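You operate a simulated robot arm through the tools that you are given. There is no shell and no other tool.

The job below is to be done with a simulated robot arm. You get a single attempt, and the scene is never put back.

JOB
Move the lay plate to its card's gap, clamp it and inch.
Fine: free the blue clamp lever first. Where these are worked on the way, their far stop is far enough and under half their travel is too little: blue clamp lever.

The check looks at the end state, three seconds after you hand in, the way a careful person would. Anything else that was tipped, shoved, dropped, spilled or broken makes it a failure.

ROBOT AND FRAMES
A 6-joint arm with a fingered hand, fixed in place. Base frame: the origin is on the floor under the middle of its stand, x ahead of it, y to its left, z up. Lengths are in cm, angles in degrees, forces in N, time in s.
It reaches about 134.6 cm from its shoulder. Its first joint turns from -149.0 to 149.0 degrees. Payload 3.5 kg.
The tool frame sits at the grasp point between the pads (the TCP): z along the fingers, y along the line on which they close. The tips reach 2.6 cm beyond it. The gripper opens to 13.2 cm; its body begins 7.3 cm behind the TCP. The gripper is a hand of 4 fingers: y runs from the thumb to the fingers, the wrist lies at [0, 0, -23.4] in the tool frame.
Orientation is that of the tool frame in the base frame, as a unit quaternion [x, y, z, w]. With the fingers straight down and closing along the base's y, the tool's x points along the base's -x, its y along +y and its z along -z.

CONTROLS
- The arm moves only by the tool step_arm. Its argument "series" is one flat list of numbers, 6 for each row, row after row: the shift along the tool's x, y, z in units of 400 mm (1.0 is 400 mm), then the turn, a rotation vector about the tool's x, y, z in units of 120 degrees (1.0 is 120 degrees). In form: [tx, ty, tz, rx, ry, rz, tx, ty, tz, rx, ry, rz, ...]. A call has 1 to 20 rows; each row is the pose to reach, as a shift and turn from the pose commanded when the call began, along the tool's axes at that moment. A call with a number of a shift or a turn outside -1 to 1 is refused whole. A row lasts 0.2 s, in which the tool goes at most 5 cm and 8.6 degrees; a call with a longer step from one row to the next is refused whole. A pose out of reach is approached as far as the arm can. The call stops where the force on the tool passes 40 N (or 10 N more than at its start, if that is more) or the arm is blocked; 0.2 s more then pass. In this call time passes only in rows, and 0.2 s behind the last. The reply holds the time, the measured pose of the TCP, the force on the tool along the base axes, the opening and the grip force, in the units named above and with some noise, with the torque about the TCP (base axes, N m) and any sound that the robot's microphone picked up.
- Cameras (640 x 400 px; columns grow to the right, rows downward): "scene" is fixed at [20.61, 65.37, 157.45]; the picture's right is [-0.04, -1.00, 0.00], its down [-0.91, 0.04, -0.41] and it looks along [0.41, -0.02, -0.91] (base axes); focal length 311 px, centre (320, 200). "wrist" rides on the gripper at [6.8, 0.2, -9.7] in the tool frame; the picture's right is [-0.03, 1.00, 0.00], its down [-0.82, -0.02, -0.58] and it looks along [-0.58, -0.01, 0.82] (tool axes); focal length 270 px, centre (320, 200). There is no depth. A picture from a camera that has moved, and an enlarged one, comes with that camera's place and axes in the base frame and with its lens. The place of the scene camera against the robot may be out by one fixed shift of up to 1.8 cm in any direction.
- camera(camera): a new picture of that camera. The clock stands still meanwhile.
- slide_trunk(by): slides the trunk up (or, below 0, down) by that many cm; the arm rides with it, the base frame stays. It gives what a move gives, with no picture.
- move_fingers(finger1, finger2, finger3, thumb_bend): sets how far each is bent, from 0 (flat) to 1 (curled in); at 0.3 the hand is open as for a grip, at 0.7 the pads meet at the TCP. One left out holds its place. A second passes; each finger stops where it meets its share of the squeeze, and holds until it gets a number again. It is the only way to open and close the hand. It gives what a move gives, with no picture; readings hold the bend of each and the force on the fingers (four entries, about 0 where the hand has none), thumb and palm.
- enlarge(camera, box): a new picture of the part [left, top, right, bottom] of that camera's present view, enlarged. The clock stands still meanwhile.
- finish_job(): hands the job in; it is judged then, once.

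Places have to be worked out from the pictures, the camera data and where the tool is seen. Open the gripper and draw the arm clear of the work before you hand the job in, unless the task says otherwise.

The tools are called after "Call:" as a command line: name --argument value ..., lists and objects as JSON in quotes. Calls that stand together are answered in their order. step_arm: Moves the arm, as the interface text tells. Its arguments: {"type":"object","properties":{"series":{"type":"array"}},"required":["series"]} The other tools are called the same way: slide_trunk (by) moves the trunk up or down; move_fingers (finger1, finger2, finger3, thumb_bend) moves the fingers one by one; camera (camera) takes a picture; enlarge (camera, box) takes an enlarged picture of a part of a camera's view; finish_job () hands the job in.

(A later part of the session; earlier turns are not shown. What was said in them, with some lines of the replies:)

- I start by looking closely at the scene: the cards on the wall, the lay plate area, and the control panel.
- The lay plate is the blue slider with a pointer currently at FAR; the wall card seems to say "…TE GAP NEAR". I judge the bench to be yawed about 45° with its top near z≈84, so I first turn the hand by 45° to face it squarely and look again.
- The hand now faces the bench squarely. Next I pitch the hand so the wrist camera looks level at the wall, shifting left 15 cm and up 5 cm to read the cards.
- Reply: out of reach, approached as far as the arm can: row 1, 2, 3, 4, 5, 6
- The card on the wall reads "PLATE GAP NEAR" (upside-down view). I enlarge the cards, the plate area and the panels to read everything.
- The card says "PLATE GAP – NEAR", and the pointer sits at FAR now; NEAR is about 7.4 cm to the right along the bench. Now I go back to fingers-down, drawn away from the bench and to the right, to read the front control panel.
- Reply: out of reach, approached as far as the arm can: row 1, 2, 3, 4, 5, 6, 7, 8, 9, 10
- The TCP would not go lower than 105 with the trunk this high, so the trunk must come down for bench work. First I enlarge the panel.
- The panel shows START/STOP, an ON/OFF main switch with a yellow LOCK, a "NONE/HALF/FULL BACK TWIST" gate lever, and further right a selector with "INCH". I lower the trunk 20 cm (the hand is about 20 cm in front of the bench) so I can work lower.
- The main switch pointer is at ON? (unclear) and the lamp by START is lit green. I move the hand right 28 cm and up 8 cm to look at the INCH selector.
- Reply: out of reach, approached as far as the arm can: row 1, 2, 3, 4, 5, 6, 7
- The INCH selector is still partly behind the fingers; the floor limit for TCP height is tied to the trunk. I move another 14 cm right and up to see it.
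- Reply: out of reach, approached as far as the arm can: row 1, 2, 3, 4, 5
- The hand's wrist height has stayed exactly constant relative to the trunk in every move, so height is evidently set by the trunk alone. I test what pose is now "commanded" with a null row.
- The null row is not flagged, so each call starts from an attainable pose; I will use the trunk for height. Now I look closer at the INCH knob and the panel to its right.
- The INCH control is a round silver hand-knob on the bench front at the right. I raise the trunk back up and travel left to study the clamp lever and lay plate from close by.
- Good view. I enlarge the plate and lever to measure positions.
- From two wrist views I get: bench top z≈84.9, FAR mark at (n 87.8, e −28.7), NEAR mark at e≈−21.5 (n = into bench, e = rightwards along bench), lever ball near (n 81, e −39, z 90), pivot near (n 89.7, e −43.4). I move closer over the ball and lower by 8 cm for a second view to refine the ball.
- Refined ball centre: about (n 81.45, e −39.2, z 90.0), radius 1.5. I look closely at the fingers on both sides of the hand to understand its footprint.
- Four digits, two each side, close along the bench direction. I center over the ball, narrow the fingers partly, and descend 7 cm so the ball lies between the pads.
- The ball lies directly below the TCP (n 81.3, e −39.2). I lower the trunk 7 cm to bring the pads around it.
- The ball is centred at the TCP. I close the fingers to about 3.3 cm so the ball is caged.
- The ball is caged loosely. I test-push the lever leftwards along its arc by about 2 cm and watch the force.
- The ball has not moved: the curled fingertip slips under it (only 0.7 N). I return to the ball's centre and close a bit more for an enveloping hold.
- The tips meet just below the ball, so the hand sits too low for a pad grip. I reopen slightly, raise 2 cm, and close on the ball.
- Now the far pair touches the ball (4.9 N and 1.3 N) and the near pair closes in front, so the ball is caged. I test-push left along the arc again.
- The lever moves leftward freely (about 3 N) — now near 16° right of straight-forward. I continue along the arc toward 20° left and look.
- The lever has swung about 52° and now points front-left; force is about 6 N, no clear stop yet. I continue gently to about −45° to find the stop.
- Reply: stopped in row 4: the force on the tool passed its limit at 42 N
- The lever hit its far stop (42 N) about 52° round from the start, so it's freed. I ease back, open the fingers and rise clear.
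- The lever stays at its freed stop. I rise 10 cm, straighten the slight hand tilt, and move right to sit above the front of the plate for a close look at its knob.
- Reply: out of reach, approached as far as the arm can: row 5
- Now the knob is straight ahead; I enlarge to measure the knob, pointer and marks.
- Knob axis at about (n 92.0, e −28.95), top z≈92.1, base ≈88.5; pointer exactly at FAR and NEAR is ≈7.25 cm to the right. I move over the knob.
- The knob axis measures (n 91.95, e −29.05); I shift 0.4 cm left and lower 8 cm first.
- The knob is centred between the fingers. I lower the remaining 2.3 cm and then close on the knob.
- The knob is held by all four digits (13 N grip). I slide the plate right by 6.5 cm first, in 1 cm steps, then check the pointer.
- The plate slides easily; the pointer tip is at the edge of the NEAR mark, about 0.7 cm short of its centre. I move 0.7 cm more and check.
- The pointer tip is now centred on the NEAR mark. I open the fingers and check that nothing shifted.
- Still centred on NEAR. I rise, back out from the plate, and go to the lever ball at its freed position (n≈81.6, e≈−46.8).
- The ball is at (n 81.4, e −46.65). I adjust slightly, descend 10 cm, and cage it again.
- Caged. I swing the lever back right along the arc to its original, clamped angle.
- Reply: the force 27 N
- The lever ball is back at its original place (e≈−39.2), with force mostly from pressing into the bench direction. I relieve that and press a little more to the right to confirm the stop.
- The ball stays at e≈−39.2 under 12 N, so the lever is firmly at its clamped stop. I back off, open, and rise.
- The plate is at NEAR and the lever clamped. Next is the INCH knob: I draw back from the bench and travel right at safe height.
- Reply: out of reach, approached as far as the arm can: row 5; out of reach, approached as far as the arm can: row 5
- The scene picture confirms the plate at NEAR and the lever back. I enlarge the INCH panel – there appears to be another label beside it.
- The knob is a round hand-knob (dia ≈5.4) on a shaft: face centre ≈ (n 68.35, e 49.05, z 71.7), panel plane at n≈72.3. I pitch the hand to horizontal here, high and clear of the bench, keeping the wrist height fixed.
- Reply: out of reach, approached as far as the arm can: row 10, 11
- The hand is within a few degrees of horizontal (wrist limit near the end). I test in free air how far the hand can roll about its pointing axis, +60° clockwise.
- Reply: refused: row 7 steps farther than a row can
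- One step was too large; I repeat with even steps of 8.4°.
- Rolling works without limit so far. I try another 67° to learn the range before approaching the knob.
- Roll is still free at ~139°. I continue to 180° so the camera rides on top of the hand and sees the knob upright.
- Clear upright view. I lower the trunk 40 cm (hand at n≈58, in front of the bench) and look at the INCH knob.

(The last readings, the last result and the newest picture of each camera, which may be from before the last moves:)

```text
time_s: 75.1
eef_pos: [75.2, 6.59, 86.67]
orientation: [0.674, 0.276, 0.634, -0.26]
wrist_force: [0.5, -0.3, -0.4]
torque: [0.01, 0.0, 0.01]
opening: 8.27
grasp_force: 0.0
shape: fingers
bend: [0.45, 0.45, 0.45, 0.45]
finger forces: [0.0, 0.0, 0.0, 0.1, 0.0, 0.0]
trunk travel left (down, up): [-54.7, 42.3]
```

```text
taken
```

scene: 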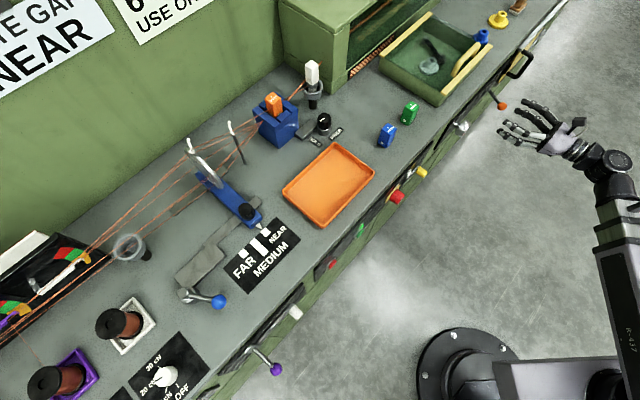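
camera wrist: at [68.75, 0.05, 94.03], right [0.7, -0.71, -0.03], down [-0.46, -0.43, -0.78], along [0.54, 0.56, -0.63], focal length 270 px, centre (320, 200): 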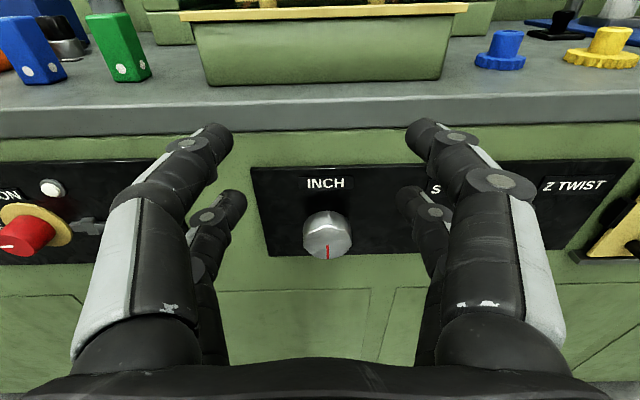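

The INCH knob is visible between the fingers, pointer line straight down. I enlarge it for details and any direction marks.

Call:
enlarge --camera "wrist" --box '[260, 160, 400, 270]'

Call:
enlarge --camera "wrist" --box '[0, 150, 180, 270]'

Call:
enlarge --camera "scene" --box '[430, 60, 640, 220]'

```text
3.64 times, centred on (330, 215) of wrist
camera zoom: at [68.75, 0.05, 94.03], right [0.7, -0.71, -0.03], down [-0.46, -0.43, -0.78], along [0.54, 0.56, -0.63], focal length 983 px, centre (284, 146)
```

zoom: 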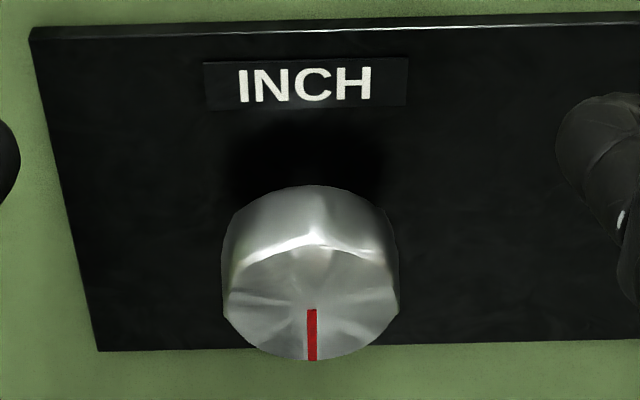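

```text
3.33 times, centred on (90, 210) of wrist
camera zoom: at [68.75, 0.05, 94.03], right [0.7, -0.71, -0.03], down [-0.46, -0.43, -0.78], along [0.54, 0.56, -0.63], focal length 901 px, centre (1087, 167)
```

zoom: 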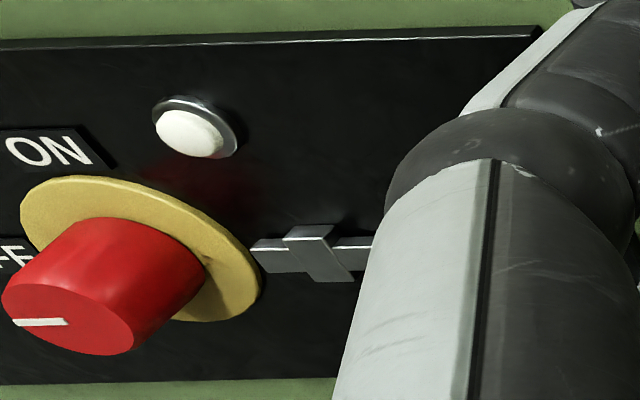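

```text
2.50 times, centred on (535, 140) of scene
camera zoom: at [20.61, 65.37, 157.45], right [-0.04, -1.0, 0.0], down [-0.91, 0.04, -0.41], along [0.41, -0.02, -0.91], focal length 778 px, centre (-218, 350)
```

zoom: 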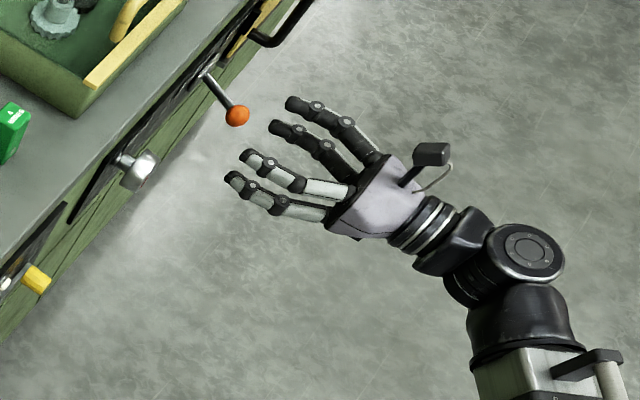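

The main switch is at OFF, so INCH is a hand-turned knob; no direction arrow is visible. I test the hand's roll range a further 50° here in free air before committing.

Call:
step_arm --series '[0, 0, 0, 0, 0, 0.07, 0, 0, 0, 0, 0, 0.14, 0, 0, 0, 0, 0, 0.21, 0, 0, 0, 0, 0, 0.28, 0, 0, 0, 0, 0, 0.35, 0, 0, 0, 0, 0, 0.42]'

```text
time_s: 76.5
eef_pos: [75.23, 6.61, 86.61]
orientation: [0.729, -0.038, 0.462, -0.504]
wrist_force: [0.2, -0.7, 0.4]
torque: [0.02, -0.01, 0.02]
opening: 8.25
grasp_force: 0.0
shape: fingers
bend: [0.45, 0.45, 0.45, 0.45]
finger forces: [0.0, 0.0, 0.1, 0.0, 0.0, 0.1]
trunk travel left (down, up): [-54.7, 42.3]
```

Plenty of roll range (5°–230° checked). I roll back to ~150° to leave room both ways, open a bit wider, and lower 14.6 cm to the knob's height.

Call:
step_arm --series '[0, 0, 0, 0, 0, -0.0667, 0, 0, 0, 0, 0, -0.1333, 0, 0, 0, 0, 0, -0.2, 0, 0, 0, 0, 0, -0.2667, 0, 0, 0, 0, 0, -0.3333, 0, 0, 0, 0, 0, -0.4, 0, 0, 0, 0, 0, -0.4667, 0, 0, 0, 0, 0, -0.5333, 0, 0, 0, 0, 0, -0.6, 0, 0, 0, 0, 0, -0.6667]'

Call:
move_fingers --finger1 0.4 --finger2 0.4 --finger3 0.4 --thumb_bend 0.4

Call:
slide_trunk --by -14.6

Call:
camera --camera "wrist"

Call:
camera --camera "scene"

```text
time_s: 78.7
eef_pos: [75.03, 6.74, 86.76]
orientation: [0.581, 0.44, 0.679, -0.088]
wrist_force: [0.2, 0.3, 0.4]
torque: [0.01, 0.0, -0.01]
opening: 8.25
grasp_force: 0.1
shape: fingers
bend: [0.45, 0.45, 0.45, 0.45]
finger forces: [0.1, 0.0, 0.0, 0.1, 0.0, 0.0]
trunk travel left (down, up): [-54.7, 42.3]
```

```text
time_s: 79.7
eef_pos: [75.17, 6.61, 86.63]
orientation: [0.582, 0.439, 0.679, -0.09]
wrist_force: [-0.1, -0.2, 0.0]
torque: [-0.02, -0.01, 0.02]
opening: 9.93
grasp_force: 0.0
shape: fingers
bend: [0.4, 0.4, 0.4, 0.4]
finger forces: [0.0, 0.0, 0.0, 0.0, 0.0, 0.0]
trunk travel left (down, up): [-54.7, 42.3]
```

```text
time_s: 81.4
eef_pos: [74.98, 6.67, 72.1]
orientation: [0.581, 0.441, 0.678, -0.089]
wrist_force: [0.4, -0.7, -0.1]
torque: [-0.01, -0.01, 0.01]
opening: 9.91
grasp_force: 0.0
shape: fingers
bend: [0.4, 0.4, 0.4, 0.4]
finger forces: [0.1, 0.0, 0.0, 0.0, 0.0, 0.0]
trunk travel left (down, up): [-40.1, 56.9]
```

```text
taken
camera wrist: at [66.26, 2.46, 78.63], right [0.64, -0.61, 0.47], down [-0.17, -0.71, -0.68], along [0.75, 0.36, -0.56], focal length 270 px, centre (320, 200)
```

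wrist: 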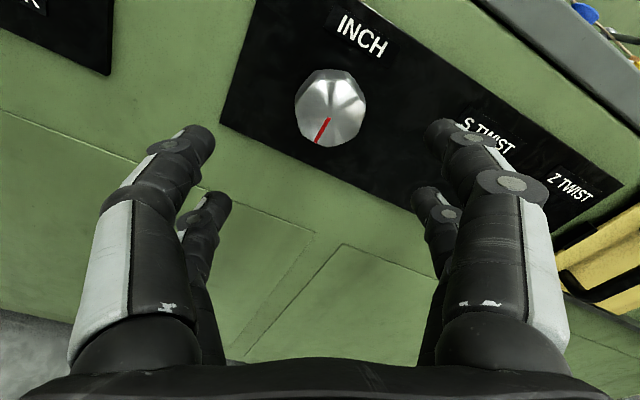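

```text
taken
```

scene: 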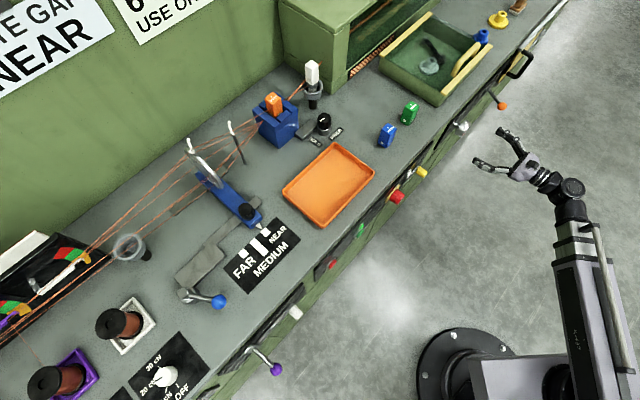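

Knob axis measured at (e 48.95, z 71.85); my TCP is at (n 57.9, e 48.4, z 72.0). I lower 0.2 cm and advance about 6 cm, then look again.

Call:
slide_trunk --by -0.2

Call:
step_arm --series '[0.0016, 0.0038, 0.05, 0, 0, 0, 0.0032, 0.0075, 0.1, 0, 0, 0, 0.0048, 0.0112, 0.15, 0, 0, 0]'

Call:
camera --camera "wrist"

```text
time_s: 81.9
eef_pos: [75.06, 6.67, 71.83]
orientation: [0.582, 0.44, 0.678, -0.09]
wrist_force: [0.7, 0.8, 0.1]
torque: [0.01, 0.01, 0.0]
opening: 9.92
grasp_force: 0.0
shape: fingers
bend: [0.4, 0.4, 0.4, 0.4]
finger forces: [0.0, 0.0, 0.0, 0.1, 0.0, 0.0]
trunk travel left (down, up): [-39.9, 57.1]
```

```text
time_s: 82.7
eef_pos: [79.54, 10.61, 71.96]
orientation: [0.581, 0.438, 0.68, -0.087]
wrist_force: [0.6, 0.8, 0.3]
torque: [-0.03, 0.0, -0.01]
opening: 9.92
grasp_force: 0.1
shape: fingers
bend: [0.4, 0.4, 0.4, 0.4]
finger forces: [0.1, 0.0, 0.0, 0.2, 0.1, 0.0]
trunk travel left (down, up): [-39.9, 57.1]
```

```text
taken
camera wrist: at [70.77, 6.42, 78.46], right [0.64, -0.61, 0.47], down [-0.17, -0.71, -0.68], along [0.75, 0.36, -0.56], focal length 270 px, centre (320, 200)
```

wrist: 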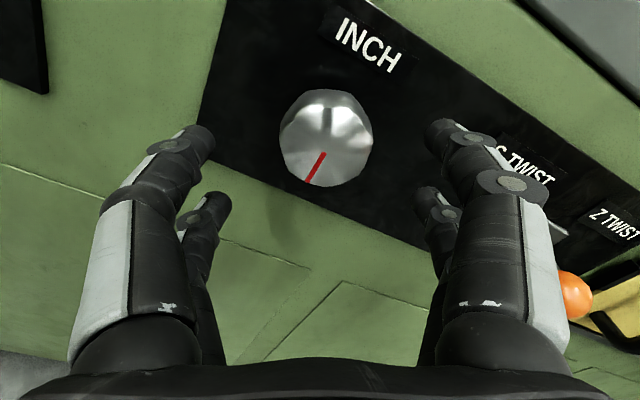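

Well centred; the orange lever ball is about 9 cm clear of the hand. I advance the last 5 cm around the knob.

Call:
step_arm --series '[0.0018, 0.0024, 0.042, 0, 0, 0, 0.0035, 0.0047, 0.084, 0, 0, 0, 0.0053, 0.0071, 0.126, 0, 0, 0]'

Call:
camera --camera "wrist"

```text
time_s: 83.5
eef_pos: [83.15, 14.08, 71.89]
orientation: [0.581, 0.44, 0.679, -0.09]
wrist_force: [-0.8, 0.8, 0.4]
torque: [0.01, 0.0, -0.01]
opening: 9.91
grasp_force: 0.0
shape: fingers
bend: [0.4, 0.4, 0.4, 0.4]
finger forces: [0.0, 0.0, 0.1, 0.0, 0.0, 0.0]
trunk travel left (down, up): [-39.9, 57.1]
```

```text
taken
camera wrist: at [74.36, 9.82, 78.44], right [0.64, -0.61, 0.47], down [-0.17, -0.71, -0.68], along [0.75, 0.36, -0.56], focal length 270 px, centre (320, 200)
```

wrist: 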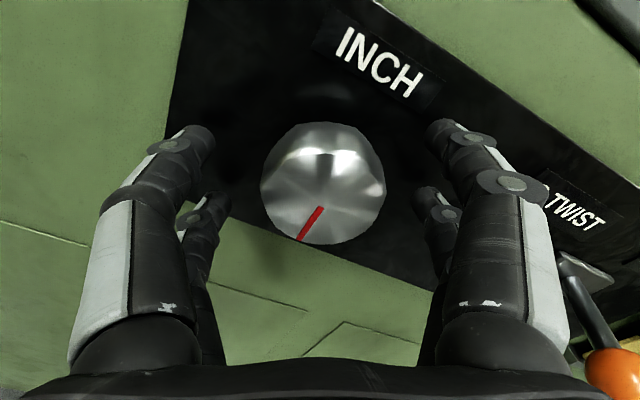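

The knob's face is centred at the TCP. I close the fingers on it.

Call:
move_fingers --finger1 0.62 --finger2 0.62 --finger3 0.62 --thumb_bend 0.62

Call:
camera --camera "wrist"

```text
time_s: 84.5
eef_pos: [83.25, 14.09, 71.95]
orientation: [0.581, 0.439, 0.679, -0.089]
wrist_force: [3.6, 2.6, 0.1]
torque: [-0.01, 0.03, 0.05]
opening: 4.19
grasp_force: 8.0
shape: fingers
bend: [0.57, 0.57, 0.58, 0.59]
finger forces: [4.5, 4.1, 2.7, 0.0, 4.6, 0.0]
trunk travel left (down, up): [-39.9, 57.1]
```

```text
taken
camera wrist: at [74.36, 9.84, 78.43], right [0.64, -0.61, 0.47], down [-0.17, -0.71, -0.68], along [0.75, 0.36, -0.56], focal length 270 px, centre (320, 200)
```

wrist: 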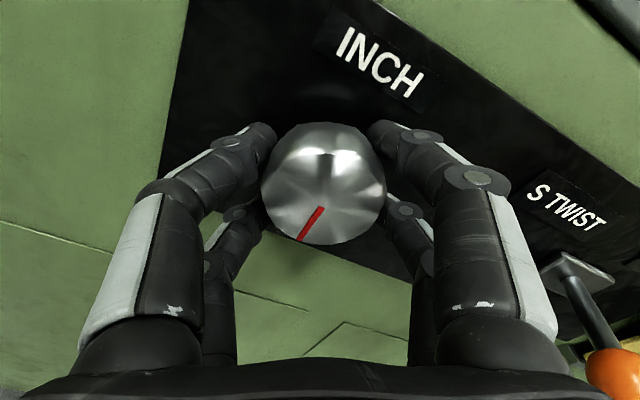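

All four digits hold the knob. I firm up the grip and turn clockwise 24° as a first test.

Call:
move_fingers --finger1 0.7 --finger2 0.7 --finger3 0.7 --thumb_bend 0.7

Call:
step_arm --series '[0, 0, 0, 0, 0, 0.04, 0, 0, 0, 0, 0, 0.08, 0, 0, 0, 0, 0, 0.12, 0, 0, 0, 0, 0, 0.16, 0, 0, 0, 0, 0, 0.2]'

Call:
camera --camera "wrist"

```text
time_s: 85.5
eef_pos: [83.18, 14.02, 71.91]
orientation: [0.581, 0.439, 0.679, -0.09]
wrist_force: [2.9, 10.9, -3.5]
torque: [-0.03, 0.03, 0.15]
opening: 4.0
grasp_force: 18.5
shape: fingers
bend: [0.57, 0.57, 0.59, 0.63]
finger forces: [8.0, 7.8, 8.6, 0.0, 13.2, 0.0]
trunk travel left (down, up): [-39.9, 57.1]
```

```text
time_s: 86.7
eef_pos: [83.31, 14.28, 72.07]
orientation: [0.66, 0.308, 0.646, -0.228]
wrist_force: [-8.2, 5.9, 2.3]
torque: [0.03, -0.01, 0.42]
opening: 3.96
grasp_force: 18.1
shape: fingers
bend: [0.57, 0.57, 0.59, 0.63]
finger forces: [7.9, 7.4, 7.7, 0.0, 13.7, 0.1]
trunk travel left (down, up): [-39.9, 57.1]
```

```text
taken
camera wrist: at [76.36, 8.05, 79.27], right [0.7, -0.71, 0.07], down [-0.41, -0.48, -0.78], along [0.58, 0.52, -0.63], focal length 270 px, centre (320, 200)
```

wrist: 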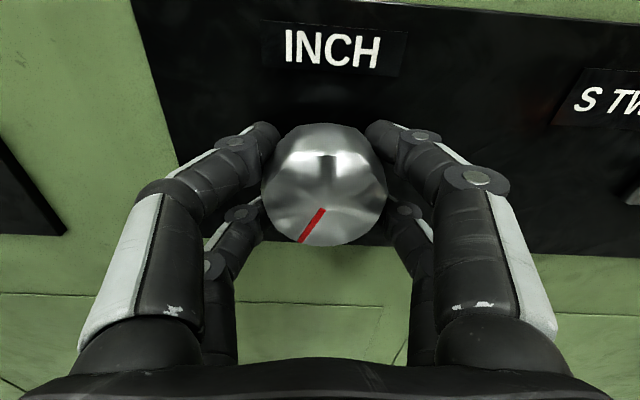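

The knob turns freely with the hand (line moved clockwise from straight down). I continue clockwise another 48°.

Call:
step_arm --series '[0, 0, 0, 0, 0, 0.05, 0, 0, 0, 0, 0, 0.1, 0, 0, 0, 0, 0, 0.15, 0, 0, 0, 0, 0, 0.2, 0, 0, 0, 0, 0, 0.25, 0, 0, 0, 0, 0, 0.3, 0, 0, 0, 0, 0, 0.35, 0, 0, 0, 0, 0, 0.4]'

Call:
camera --camera "wrist"

Call:
camera --camera "scene"

```text
time_s: 88.5
eef_pos: [83.28, 14.06, 71.99]
orientation: [0.728, 0.014, 0.497, -0.472]
wrist_force: [4.7, 13.0, 16.2]
torque: [0.44, -0.47, 0.47]
opening: 4.06
grasp_force: 22.1
shape: fingers
bend: [0.57, 0.58, 0.59, 0.63]
finger forces: [11.7, 8.0, 8.1, 0.0, 16.9, 0.0]
trunk travel left (down, up): [-39.9, 57.1]
```

```text
taken
camera wrist: at [79.92, 4.19, 77.41], right [0.47, -0.54, -0.69], down [-0.83, -0.03, -0.55], along [0.28, 0.84, -0.47], focal length 270 px, centre (320, 200)
```

wrist: 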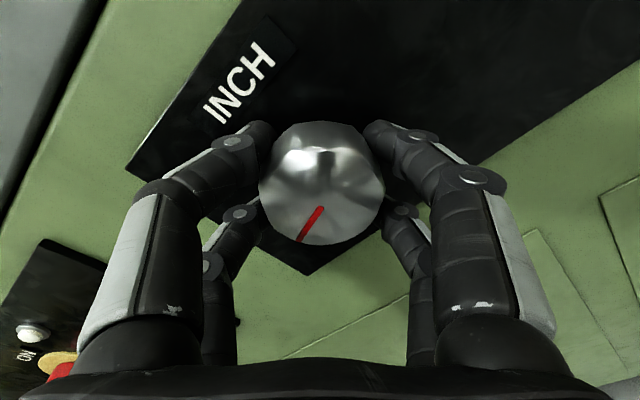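

```text
taken
```

scene: 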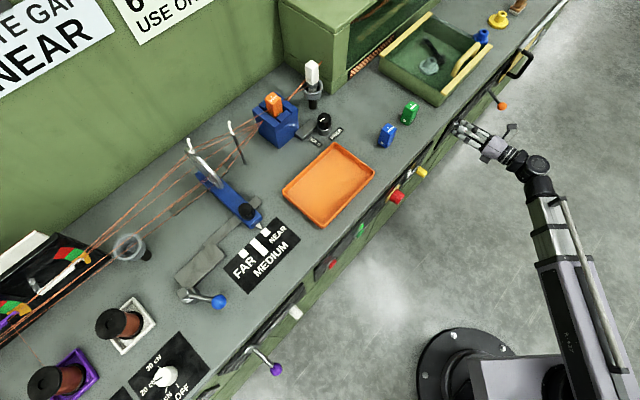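

The knob has followed 72° clockwise with no stop yet; some side force from slight misalignment. I ease up the trunk 0.2 cm and continue clockwise with a tiny forward relief, watching force.

Call:
slide_trunk --by 0.2

Call:
step_arm --series '[0, 0, 0.002, 0, 0, 0.05, 0, 0, 0.004, 0, 0, 0.1, 0, 0, 0.005, 0, 0, 0.15, 0, 0, 0.005, 0, 0, 0.2, 0, 0, 0.005, 0, 0, 0.25]'

Call:
camera --camera "wrist"

```text
time_s: 89.0
eef_pos: [83.16, 14.2, 72.06]
orientation: [0.73, 0.014, 0.496, -0.471]
wrist_force: [3.8, 12.8, 5.5]
torque: [0.32, -0.27, 0.42]
opening: 4.0
grasp_force: 20.6
shape: fingers
bend: [0.57, 0.58, 0.6, 0.64]
finger forces: [11.1, 10.5, 7.6, 0.0, 13.2, 0.0]
trunk travel left (down, up): [-40.1, 56.9]
```

```text
time_s: 90.2
eef_pos: [83.32, 14.17, 72.14]
orientation: [0.707, -0.176, 0.357, -0.584]
wrist_force: [1.9, 6.1, 6.0]
torque: [0.2, -0.22, 0.21]
opening: 3.9
grasp_force: 19.4
shape: fingers
bend: [0.57, 0.58, 0.61, 0.64]
finger forces: [9.6, 8.8, 7.5, 0.0, 13.9, 0.0]
trunk travel left (down, up): [-40.1, 56.9]
```

```text
taken
camera wrist: at [81.18, 2.84, 74.53], right [0.15, -0.24, -0.96], down [-0.97, 0.15, -0.19], along [0.18, 0.96, -0.21], focal length 270 px, centre (320, 200)
```

wrist: 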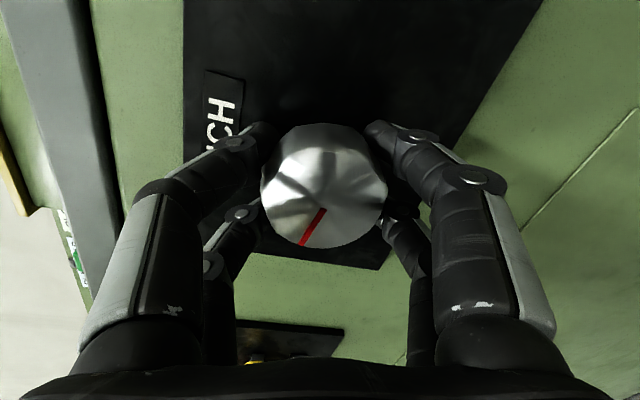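

Now 102° clockwise without any stop or sound. I keep turning clockwise 42° more.

Call:
step_arm --series '[0, 0, 0, 0, 0, 0.05, 0, 0, 0, 0, 0, 0.1, 0, 0, 0, 0, 0, 0.15, 0, 0, 0, 0, 0, 0.2, 0, 0, 0, 0, 0, 0.25, 0, 0, 0, 0, 0, 0.3, 0, 0, 0, 0, 0, 0.35]'

Call:
camera --camera "wrist"

```text
time_s: 91.8
eef_pos: [83.37, 14.19, 72.23]
orientation: [-0.598, 0.417, -0.125, 0.673]
wrist_force: [4.2, 2.6, 11.2]
torque: [0.23, -0.27, 0.09]
opening: 3.92
grasp_force: 19.5
shape: fingers
bend: [0.57, 0.59, 0.61, 0.63]
finger forces: [8.2, 8.0, 7.6, 0.0, 14.8, 0.1]
trunk travel left (down, up): [-40.1, 56.9]
```

```text
taken
camera wrist: at [80.73, 2.91, 69.67], right [-0.35, 0.27, -0.9], down [-0.91, 0.13, 0.39], along [0.23, 0.95, 0.2], focal length 270 px, centre (320, 200)
```

wrist: 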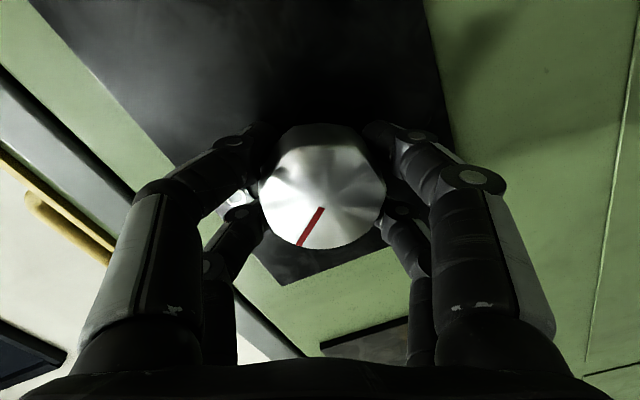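

The knob has turned about 144° clockwise. I turn the remaining ~36° so the red line comes up toward the INCH label.

Call:
step_arm --series '[0, 0, 0, 0, 0, 0.05, 0, 0, 0, 0, 0, 0.1, 0, 0, 0, 0, 0, 0.15, 0, 0, 0, 0, 0, 0.2, 0, 0, 0, 0, 0, 0.25, 0, 0, 0, 0, 0, 0.3]'

Call:
camera --camera "wrist"

Call:
enlarge --camera "scene" --box '[400, 60, 580, 200]'

```text
time_s: 93.2
eef_pos: [83.32, 14.19, 72.07]
orientation: [-0.44, 0.582, 0.09, 0.678]
wrist_force: [13.8, 2.0, 14.1]
torque: [0.24, -0.33, 0.04]
opening: 3.92
grasp_force: 20.4
shape: fingers
bend: [0.58, 0.6, 0.6, 0.62]
finger forces: [7.1, 7.3, 10.8, 0.0, 15.4, 0.0]
trunk travel left (down, up): [-40.1, 56.9]
```

```text
taken
camera wrist: at [78.49, 4.89, 66.59], right [-0.64, 0.61, -0.47], down [-0.65, -0.1, 0.76], along [0.41, 0.79, 0.46], focal length 270 px, centre (320, 200)
```

wrist: 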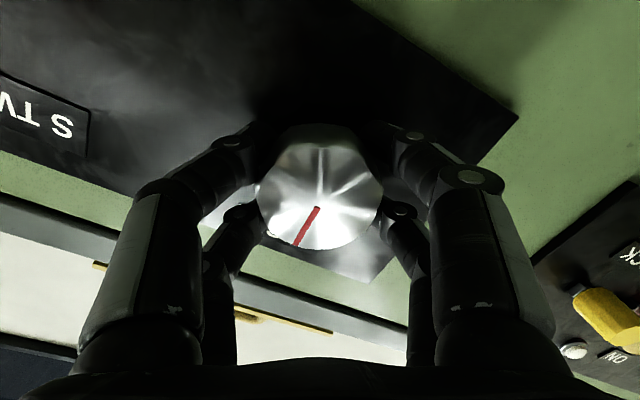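

```text
2.86 times, centred on (490, 130) of scene
camera zoom: at [20.61, 65.37, 157.45], right [-0.04, -1.0, 0.0], down [-0.91, 0.04, -0.41], along [0.41, -0.02, -0.91], focal length 890 px, centre (-166, 400)
```

zoom: 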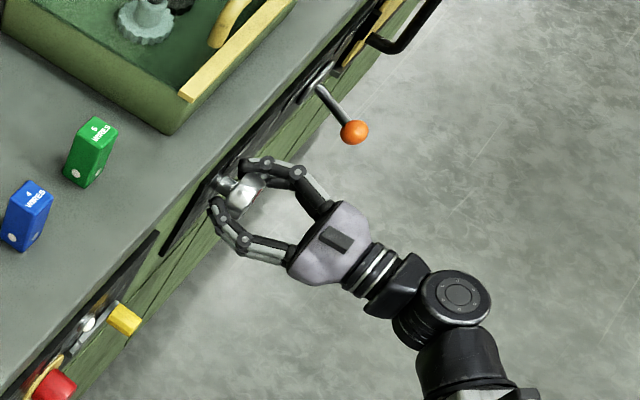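

The knob has followed a half turn; the red line now points up at INCH. I check the machine for any visible effect (ring, wires, take-up).

Call:
enlarge --camera "scene" --box '[150, 110, 310, 250]'

Call:
enlarge --camera "scene" --box '[260, 0, 540, 140]'

Call:
enlarge --camera "scene" --box '[0, 220, 240, 400]'

```text
2.86 times, centred on (230, 180) of scene
camera zoom: at [20.61, 65.37, 157.45], right [-0.04, -1.0, 0.0], down [-0.91, 0.04, -0.41], along [0.41, -0.02, -0.91], focal length 890 px, centre (577, 257)
```

zoom: 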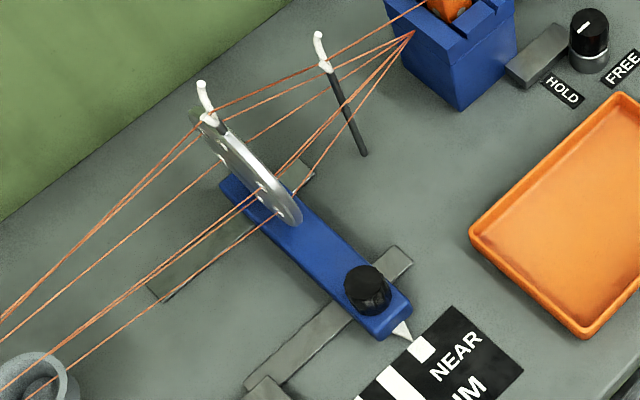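

```text
2.29 times, centred on (400, 70) of scene
camera zoom: at [20.61, 65.37, 157.45], right [-0.04, -1.0, 0.0], down [-0.91, 0.04, -0.41], along [0.41, -0.02, -0.91], focal length 712 px, centre (137, 497)
```

zoom: 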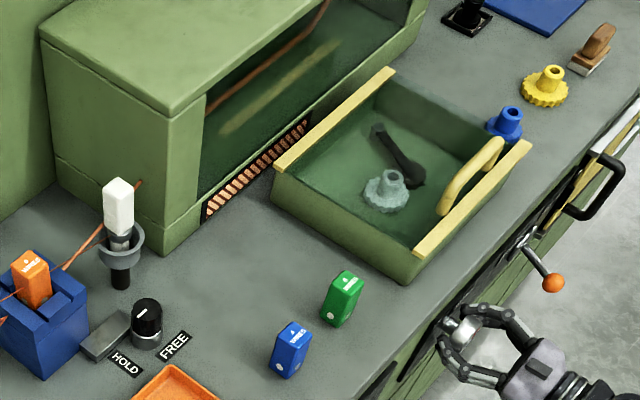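

```text
2.22 times, centred on (120, 310) of scene
camera zoom: at [20.61, 65.37, 157.45], right [-0.04, -1.0, 0.0], down [-0.91, 0.04, -0.41], along [0.41, -0.02, -0.91], focal length 692 px, centre (764, -44)
```

zoom: 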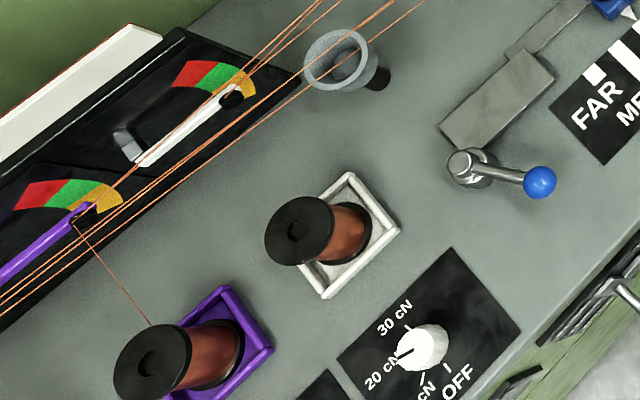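

Everything looks in order. To see whether inching has moved the strand/capstan, I compare the same crops as at the beginning.

Call:
enlarge --camera "scene" --box '[220, 40, 440, 180]'

Call:
enlarge --camera "scene" --box '[380, 40, 580, 180]'

```text
2.86 times, centred on (330, 110) of scene
camera zoom: at [20.61, 65.37, 157.45], right [-0.04, -1.0, 0.0], down [-0.91, 0.04, -0.41], along [0.41, -0.02, -0.91], focal length 890 px, centre (291, 457)
```

zoom: 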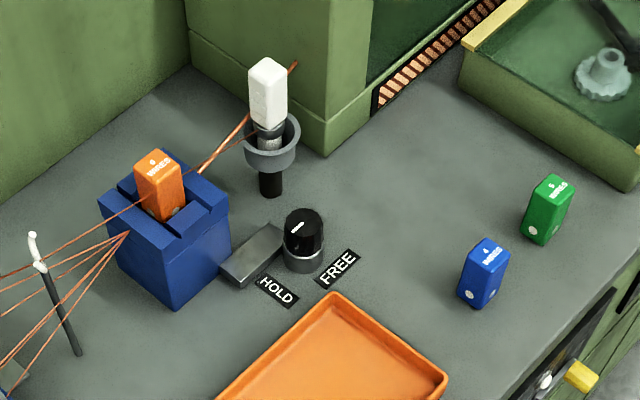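

```text
2.86 times, centred on (480, 110) of scene
camera zoom: at [20.61, 65.37, 157.45], right [-0.04, -1.0, 0.0], down [-0.91, 0.04, -0.41], along [0.41, -0.02, -0.91], focal length 890 px, centre (-137, 457)
```

zoom: 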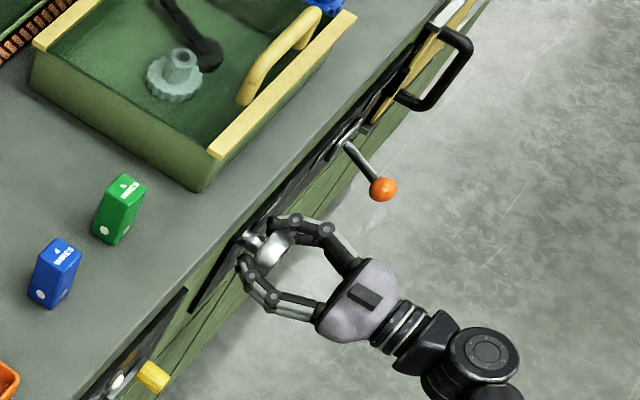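

No visible change elsewhere. I turn slightly further (12°) to see whether a stop exists here.

Call:
step_arm --series '[0, 0, 0, 0, 0, 0.033, 0, 0, 0, 0, 0, 0.066, 0, 0, 0, 0, 0, 0.1]'

Call:
camera --camera "wrist"

```text
time_s: 94.0
eef_pos: [83.5, 14.2, 72.2]
orientation: [-0.375, 0.625, 0.16, 0.666]
wrist_force: [11.5, 3.0, 12.8]
torque: [0.28, -0.31, 0.09]
opening: 3.91
grasp_force: 19.6
shape: fingers
bend: [0.58, 0.6, 0.6, 0.62]
finger forces: [6.6, 7.7, 10.7, 0.0, 13.7, 0.1]
trunk travel left (down, up): [-40.1, 56.9]
```

```text
taken
camera wrist: at [77.59, 5.79, 66.06], right [-0.69, 0.67, -0.28], down [-0.53, -0.21, 0.82], along [0.49, 0.71, 0.5], focal length 270 px, centre (320, 200)
```

wrist: 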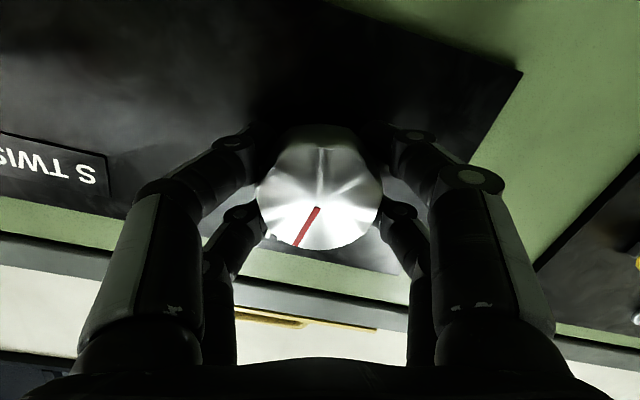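

The knob has followed 192° with no stop or slip, so it is a free-turning hand-wheel. I release it and check that the line stays.

Call:
move_fingers --finger1 0.4 --finger2 0.4 --finger3 0.4 --thumb_bend 0.4

Call:
camera --camera "wrist"

```text
time_s: 95.0
eef_pos: [83.49, 14.29, 72.07]
orientation: [-0.376, 0.625, 0.16, 0.666]
wrist_force: [-0.3, 0.0, -0.1]
torque: [-0.01, -0.04, 0.01]
opening: 9.94
grasp_force: 0.1
shape: fingers
bend: [0.4, 0.4, 0.4, 0.4]
finger forces: [0.0, 0.0, 0.0, 0.1, 0.1, 0.0]
trunk travel left (down, up): [-40.1, 56.9]
```

```text
taken
camera wrist: at [77.62, 5.78, 66.03], right [-0.69, 0.67, -0.28], down [-0.53, -0.21, 0.82], along [0.49, 0.71, 0.5], focal length 270 px, centre (320, 200)
```

wrist: 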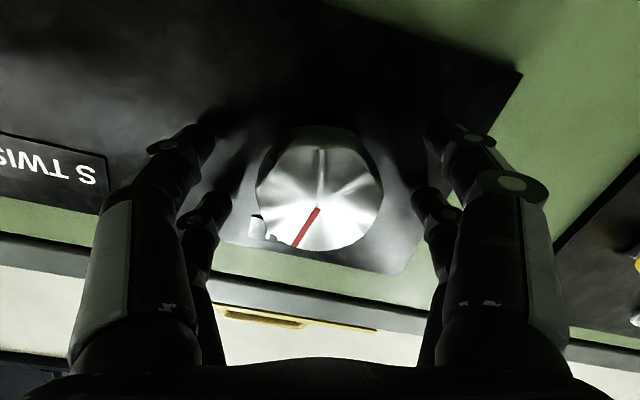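

The line stays where I left it. I retreat straight back 12 cm from the knob.

Call:
step_arm --series '[0.0062, 0.001, -0.0998, 0, 0, 0, 0.0124, 0.0021, -0.1997, 0, 0, 0, 0.01866, 0.0031, -0.2995, 0, 0, 0]'

Call:
camera --camera "wrist"

Call:
enlarge --camera "scene" --box '[400, 60, 580, 200]'

```text
time_s: 95.8
eef_pos: [74.99, 5.91, 72.08]
orientation: [-0.376, 0.625, 0.159, 0.665]
wrist_force: [1.1, 0.5, 1.0]
torque: [-0.03, 0.05, -0.01]
opening: 9.93
grasp_force: 0.1
shape: fingers
bend: [0.4, 0.4, 0.4, 0.4]
finger forces: [0.1, 0.0, 0.0, 0.2, 0.1, 0.1]
trunk travel left (down, up): [-40.1, 56.9]
```

```text
taken
camera wrist: at [69.05, -2.56, 66.01], right [-0.69, 0.67, -0.28], down [-0.53, -0.21, 0.82], along [0.49, 0.71, 0.5], focal length 270 px, centre (320, 200)
```

wrist: 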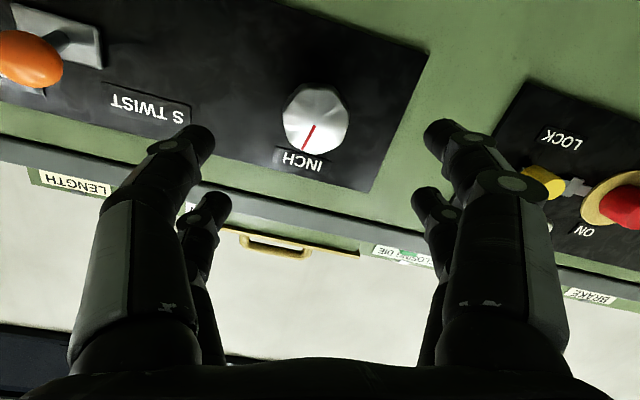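

```text
2.86 times, centred on (490, 130) of scene
camera zoom: at [20.61, 65.37, 157.45], right [-0.04, -1.0, 0.0], down [-0.91, 0.04, -0.41], along [0.41, -0.02, -0.91], focal length 890 px, centre (-166, 400)
```

zoom: 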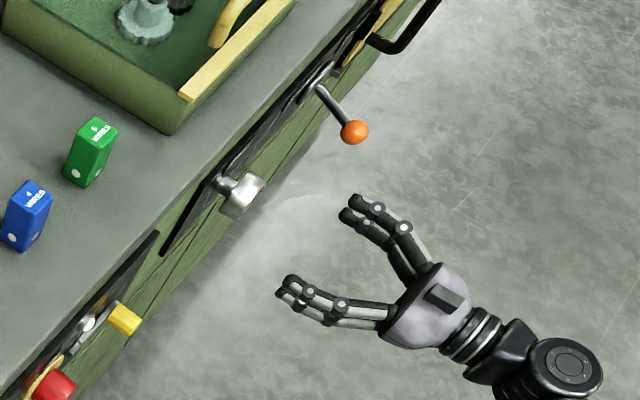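

The red line is up by INCH, nothing else touched. I raise the trunk well clear, and then look along the wall cards once more in case one concerns inching.

Call:
slide_trunk --by 50

Call:
step_arm --series '[0, 0, 0, 0, 0, -0.07, 0, 0, 0, 0, 0, -0.14, 0, 0, 0, 0, 0, -0.21, 0, 0, 0, 0, 0, -0.28, 0, 0, 0, 0, 0, -0.35, 0, 0, 0, 0, 0, -0.42, 0, 0, 0, 0, 0, -0.49, 0, 0, 0, 0, 0, -0.56, 0, 0, 0, 0, 0, -0.63, 0, 0, 0, 0, 0, -0.7]'

Call:
step_arm --series '[0, 0, 0, 0, 0, -0.07, 0, 0, 0, 0, 0, -0.14, 0, 0, 0, 0, 0, -0.21, 0, 0, 0, 0, 0, -0.28, 0, 0, 0, 0, 0, -0.35, 0, 0, 0, 0, 0, -0.42, 0, 0, 0, 0, 0, -0.49, 0, 0, 0, 0, 0, -0.56, 0, 0, 0, 0, 0, -0.63, 0, 0, 0, 0, 0, -0.65]'

Call:
camera --camera "wrist"

```text
refused: 50 is not a number from -40 to 40
```

```text
time_s: 98.0
eef_pos: [74.92, 5.96, 71.97]
orientation: [0.698, -0.211, 0.328, -0.6]
wrist_force: [0.0, 0.7, 0.1]
torque: [-0.02, -0.01, 0.03]
opening: 9.96
grasp_force: 0.1
shape: fingers
bend: [0.4, 0.4, 0.4, 0.4]
finger forces: [0.0, 0.0, 0.0, 0.0, 0.1, 0.0]
trunk travel left (down, up): [-40.1, 56.9]
```

```text
time_s: 100.2
eef_pos: [74.79, 5.76, 71.87]
orientation: [0.675, 0.276, 0.632, -0.262]
wrist_force: [0.6, -0.5, 0.4]
torque: [0.02, -0.01, -0.01]
opening: 9.92
grasp_force: 0.1
shape: fingers
bend: [0.4, 0.4, 0.4, 0.4]
finger forces: [0.0, 0.1, 0.0, 0.1, 0.0, 0.0]
trunk travel left (down, up): [-40.1, 56.9]
```

```text
taken
camera wrist: at [68.46, -0.89, 79.42], right [0.7, -0.71, -0.03], down [-0.46, -0.42, -0.78], along [0.54, 0.56, -0.63], focal length 270 px, centre (320, 200)
```

wrist: 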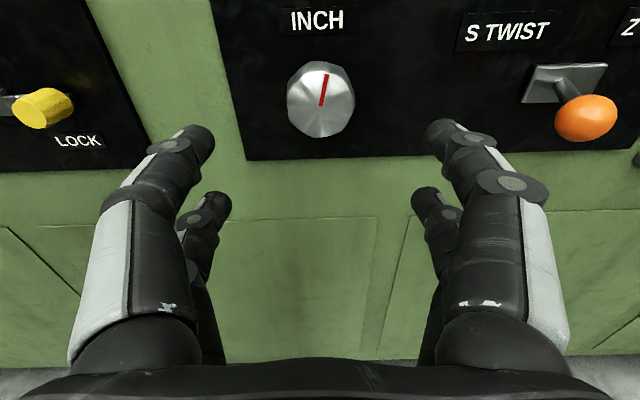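

The trunk step is limited to 40; the roll was done safely in place, and the red line now points up at INCH. I raise 40, then 12 more, and look at the cards.

Call:
slide_trunk --by 40

Call:
slide_trunk --by 14

Call:
step_arm --series '[0, -0.12, 0, 0, 0, 0, 0, -0.24, 0, 0, 0, 0, 0, -0.36, 0, 0, 0, 0, 0, -0.48, 0, 0, 0, 0, 0, -0.6, 0, 0, 0, 0, 0, -0.72, 0, 0, 0, 0, 0, -0.84, 0, 0, 0, 0, 0, -0.96, 0, 0, 0, 0]'

Call:
camera --camera "wrist"

```text
time_s: 104.1
eef_pos: [74.88, 5.74, 112.12]
orientation: [0.676, 0.274, 0.632, -0.261]
wrist_force: [0.7, 0.2, 0.1]
torque: [0.01, 0.02, -0.01]
opening: 9.94
grasp_force: 0.1
shape: fingers
bend: [0.4, 0.4, 0.4, 0.4]
finger forces: [0.0, 0.0, 0.1, 0.1, 0.1, 0.0]
trunk travel left (down, up): [-80.1, 16.9]
```

```text
time_s: 105.7
eef_pos: [74.84, 5.71, 126.1]
orientation: [0.676, 0.274, 0.632, -0.262]
wrist_force: [-0.5, 0.7, -1.0]
torque: [-0.01, 0.02, -0.02]
opening: 9.96
grasp_force: 0.1
shape: fingers
bend: [0.4, 0.4, 0.4, 0.4]
finger forces: [0.1, 0.1, 0.2, 0.0, 0.0, 0.0]
trunk travel left (down, up): [-94.1, 2.9]
```

```text
time_s: 107.5
eef_pos: [64.21, 39.88, 126.09]
orientation: [0.676, 0.275, 0.631, -0.262]
wrist_force: [-0.6, 0.2, 0.4]
torque: [-0.04, -0.01, -0.02]
opening: 9.94
grasp_force: 0.0
shape: fingers
bend: [0.4, 0.4, 0.4, 0.4]
finger forces: [0.1, 0.0, 0.1, 0.0, 0.0, 0.1]
out of reach, approached as far as the arm can: row 2, 3, 4, 5, 6, 7, 8
trunk travel left (down, up): [-94.1, 2.9]
```

```text
taken
camera wrist: at [57.89, 33.4, 133.4], right [0.7, -0.71, -0.03], down [-0.47, -0.42, -0.78], along [0.54, 0.56, -0.63], focal length 270 px, centre (320, 200)
```

wrist: 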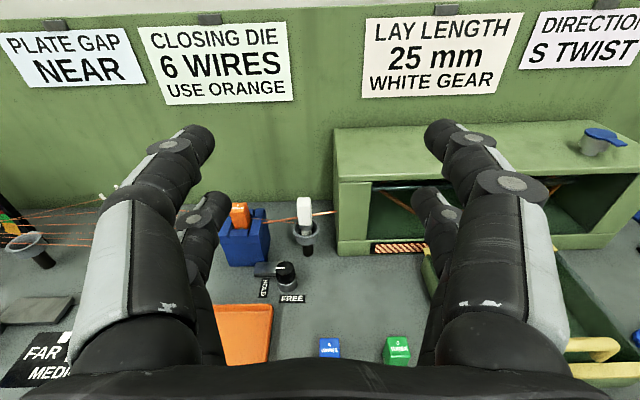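

I move further left at this height to read the remaining card(s).

Call:
step_arm --series '[0, -0.11, 0.04, 0, 0, 0, 0, -0.22, 0.08, 0, 0, 0, 0, -0.33, 0.12, 0, 0, 0, 0, -0.44, 0.14, 0, 0, 0, 0, -0.55, 0.14, 0, 0, 0, 0, -0.66, 0.14, 0, 0, 0, 0, -0.77, 0.14, 0, 0, 0, 0, -0.88, 0.14, 0, 0, 0]'

Call:
camera --camera "wrist"

```text
time_s: 109.3
eef_pos: [43.26, 68.92, 126.12]
orientation: [0.676, 0.275, 0.631, -0.262]
wrist_force: [-0.8, 0.2, 0.5]
torque: [-0.02, -0.01, -0.01]
opening: 9.96
grasp_force: 0.0
shape: fingers
bend: [0.4, 0.4, 0.4, 0.4]
finger forces: [0.0, 0.0, 0.0, 0.0, 0.0, 0.0]
out of reach, approached as far as the arm can: row 3, 4, 5, 6, 7, 8
trunk travel left (down, up): [-94.1, 2.9]
```

```text
taken
camera wrist: at [36.82, 62.42, 133.37], right [0.7, -0.71, -0.03], down [-0.47, -0.42, -0.78], along [0.54, 0.56, -0.63], focal length 270 px, centre (320, 200)
```

wrist: 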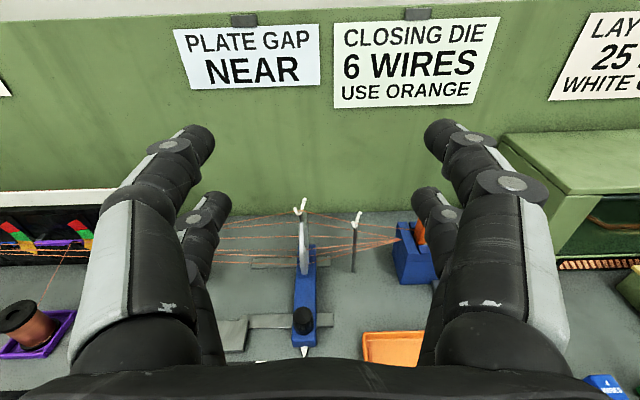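

I shift 25 cm more to the left for the last card.

Call:
step_arm --series '[0, -0.12, 0, 0, 0, 0, 0, -0.24, 0, 0, 0, 0, 0, -0.36, 0, 0, 0, 0, 0, -0.48, 0, 0, 0, 0, 0, -0.6, 0, 0, 0, 0]'

Call:
camera --camera "wrist"

Call:
camera --camera "scene"

```text
time_s: 110.5
eef_pos: [26.32, 85.95, 125.23]
orientation: [0.682, 0.29, 0.624, -0.249]
wrist_force: [-0.4, -0.8, 0.4]
torque: [0.02, -0.03, -0.01]
opening: 9.98
grasp_force: 0.1
shape: fingers
bend: [0.4, 0.4, 0.4, 0.4]
finger forces: [0.0, 0.0, 0.0, 0.1, 0.0, 0.0]
out of reach, approached as far as the arm can: row 2, 3, 4, 5
trunk travel left (down, up): [-94.1, 2.9]
```

```text
taken
camera wrist: at [20.05, 79.53, 132.93], right [0.7, -0.71, 0.0], down [-0.47, -0.46, -0.76], along [0.54, 0.54, -0.65], focal length 270 px, centre (320, 200)
```

wrist: 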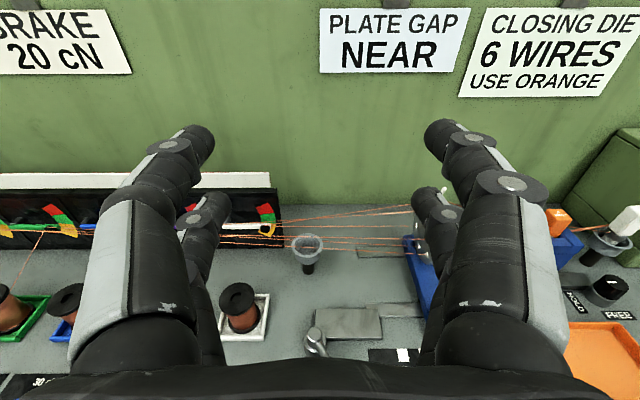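

```text
taken
```

scene: 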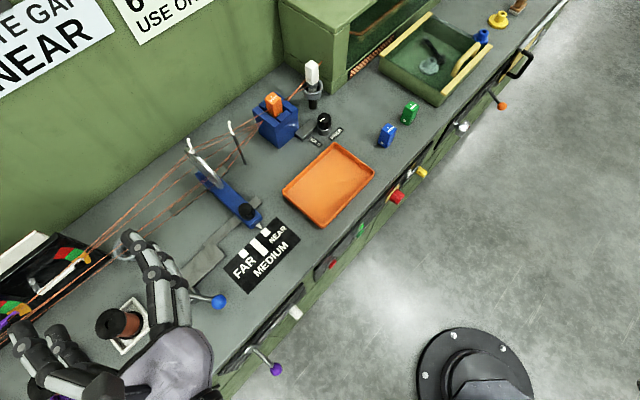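

The last card is only "BRAKE 20 cN" (dial already at 20); nothing about inching. I draw the arm back off the bench and do a last check of plate, lever and knob.

Call:
step_arm --series '[-0.0108, 0, -0.1095, 0, 0, 0, -0.0216, 0, -0.219, 0, 0, 0, -0.0324, 0, -0.3285, 0, 0, 0, -0.0432, 0, -0.438, 0, 0, 0, -0.054, 0, -0.5475, 0, 0, 0]'

Call:
camera --camera "scene"

Call:
enlarge --camera "scene" --box '[160, 170, 310, 320]'

Call:
enlarge --camera "scene" --box '[400, 60, 580, 200]'

```text
time_s: 111.7
eef_pos: [11.82, 70.9, 125.15]
orientation: [0.679, 0.303, 0.625, -0.238]
wrist_force: [0.1, -0.5, 0.9]
torque: [0.01, 0.04, -0.01]
opening: 9.96
grasp_force: 0.1
shape: fingers
bend: [0.4, 0.4, 0.4, 0.4]
finger forces: [0.1, 0.0, 0.0, 0.1, 0.0, 0.0]
out of reach, approached as far as the arm can: row 1, 2, 3, 4, 5
trunk travel left (down, up): [-94.1, 2.9]
```

```text
taken
```

scene: 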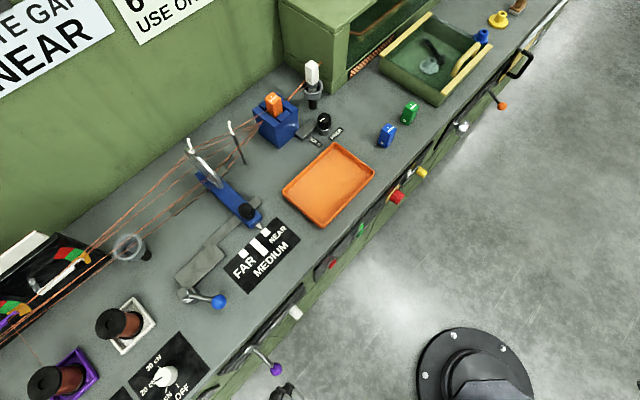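

```text
2.67 times, centred on (235, 245) of scene
camera zoom: at [20.61, 65.37, 157.45], right [-0.04, -1.0, 0.0], down [-0.91, 0.04, -0.41], along [0.41, -0.02, -0.91], focal length 830 px, centre (547, 80)
```

zoom: 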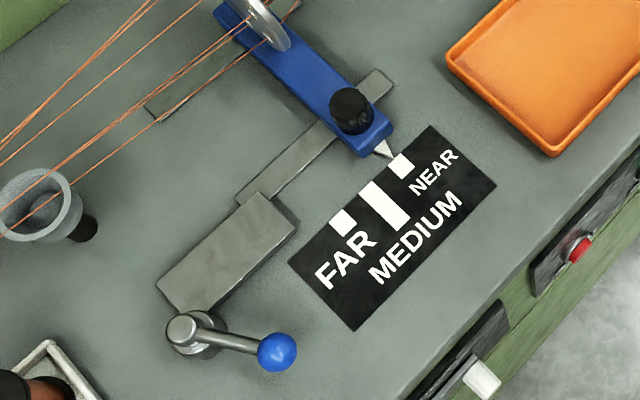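

```text
2.86 times, centred on (490, 130) of scene
camera zoom: at [20.61, 65.37, 157.45], right [-0.04, -1.0, 0.0], down [-0.91, 0.04, -0.41], along [0.41, -0.02, -0.91], focal length 890 px, centre (-166, 400)
```

zoom: 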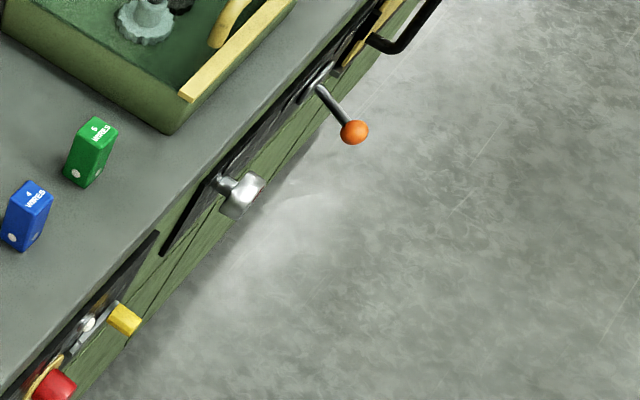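

Plate pointer is at NEAR, the lever is at its clamped stop, the INCH wheel is turned with its line up, and all else is untouched. I open the hand fully, clear of the work, before handing in.

Call:
move_fingers --finger1 0.3 --finger2 0.3 --finger3 0.3 --thumb_bend 0.3

```text
time_s: 112.7
eef_pos: [11.94, 70.79, 124.99]
orientation: [0.679, 0.305, 0.624, -0.238]
wrist_force: [-1.3, -0.7, -0.1]
torque: [0.0, 0.01, 0.0]
opening: 13.24
grasp_force: 0.0
shape: fingers
bend: [0.3, 0.3, 0.3, 0.3]
finger forces: [0.0, 0.0, 0.0, 0.0, 0.0, 0.0]
trunk travel left (down, up): [-94.1, 2.9]
```

The hand is open and the arm is clear of the bench, so I hand the job in.

Call:
finish_job

```text
The job is handed in.
```

The lay plate is set to NEAR as its card says and clamped, and the INCH knob has been turned. I've handed the job in but have not seen the check's verdict.

- **Lever freed:** I swung the blue clamp lever about 52° to its far stop before moving the plate.
- **Plate:** I slid it right about 7.2 cm. Its pointer sits on the centre of the NEAR mark and stayed there after I let go.
- **Clamp:** I swung the lever back to its original position. It held there under about 12 N of push.
- **Inch:** I turned the INCH knob about 192° clockwise, so its red line now points up near the INCH label. It turned freely with no stop, and I saw and heard no effect on the machine. Neither the job nor the wall cards say how far to turn it, so that amount was my judgement.

The last pictures show nothing else moved. The hand is open and the arm is clear of the bench.
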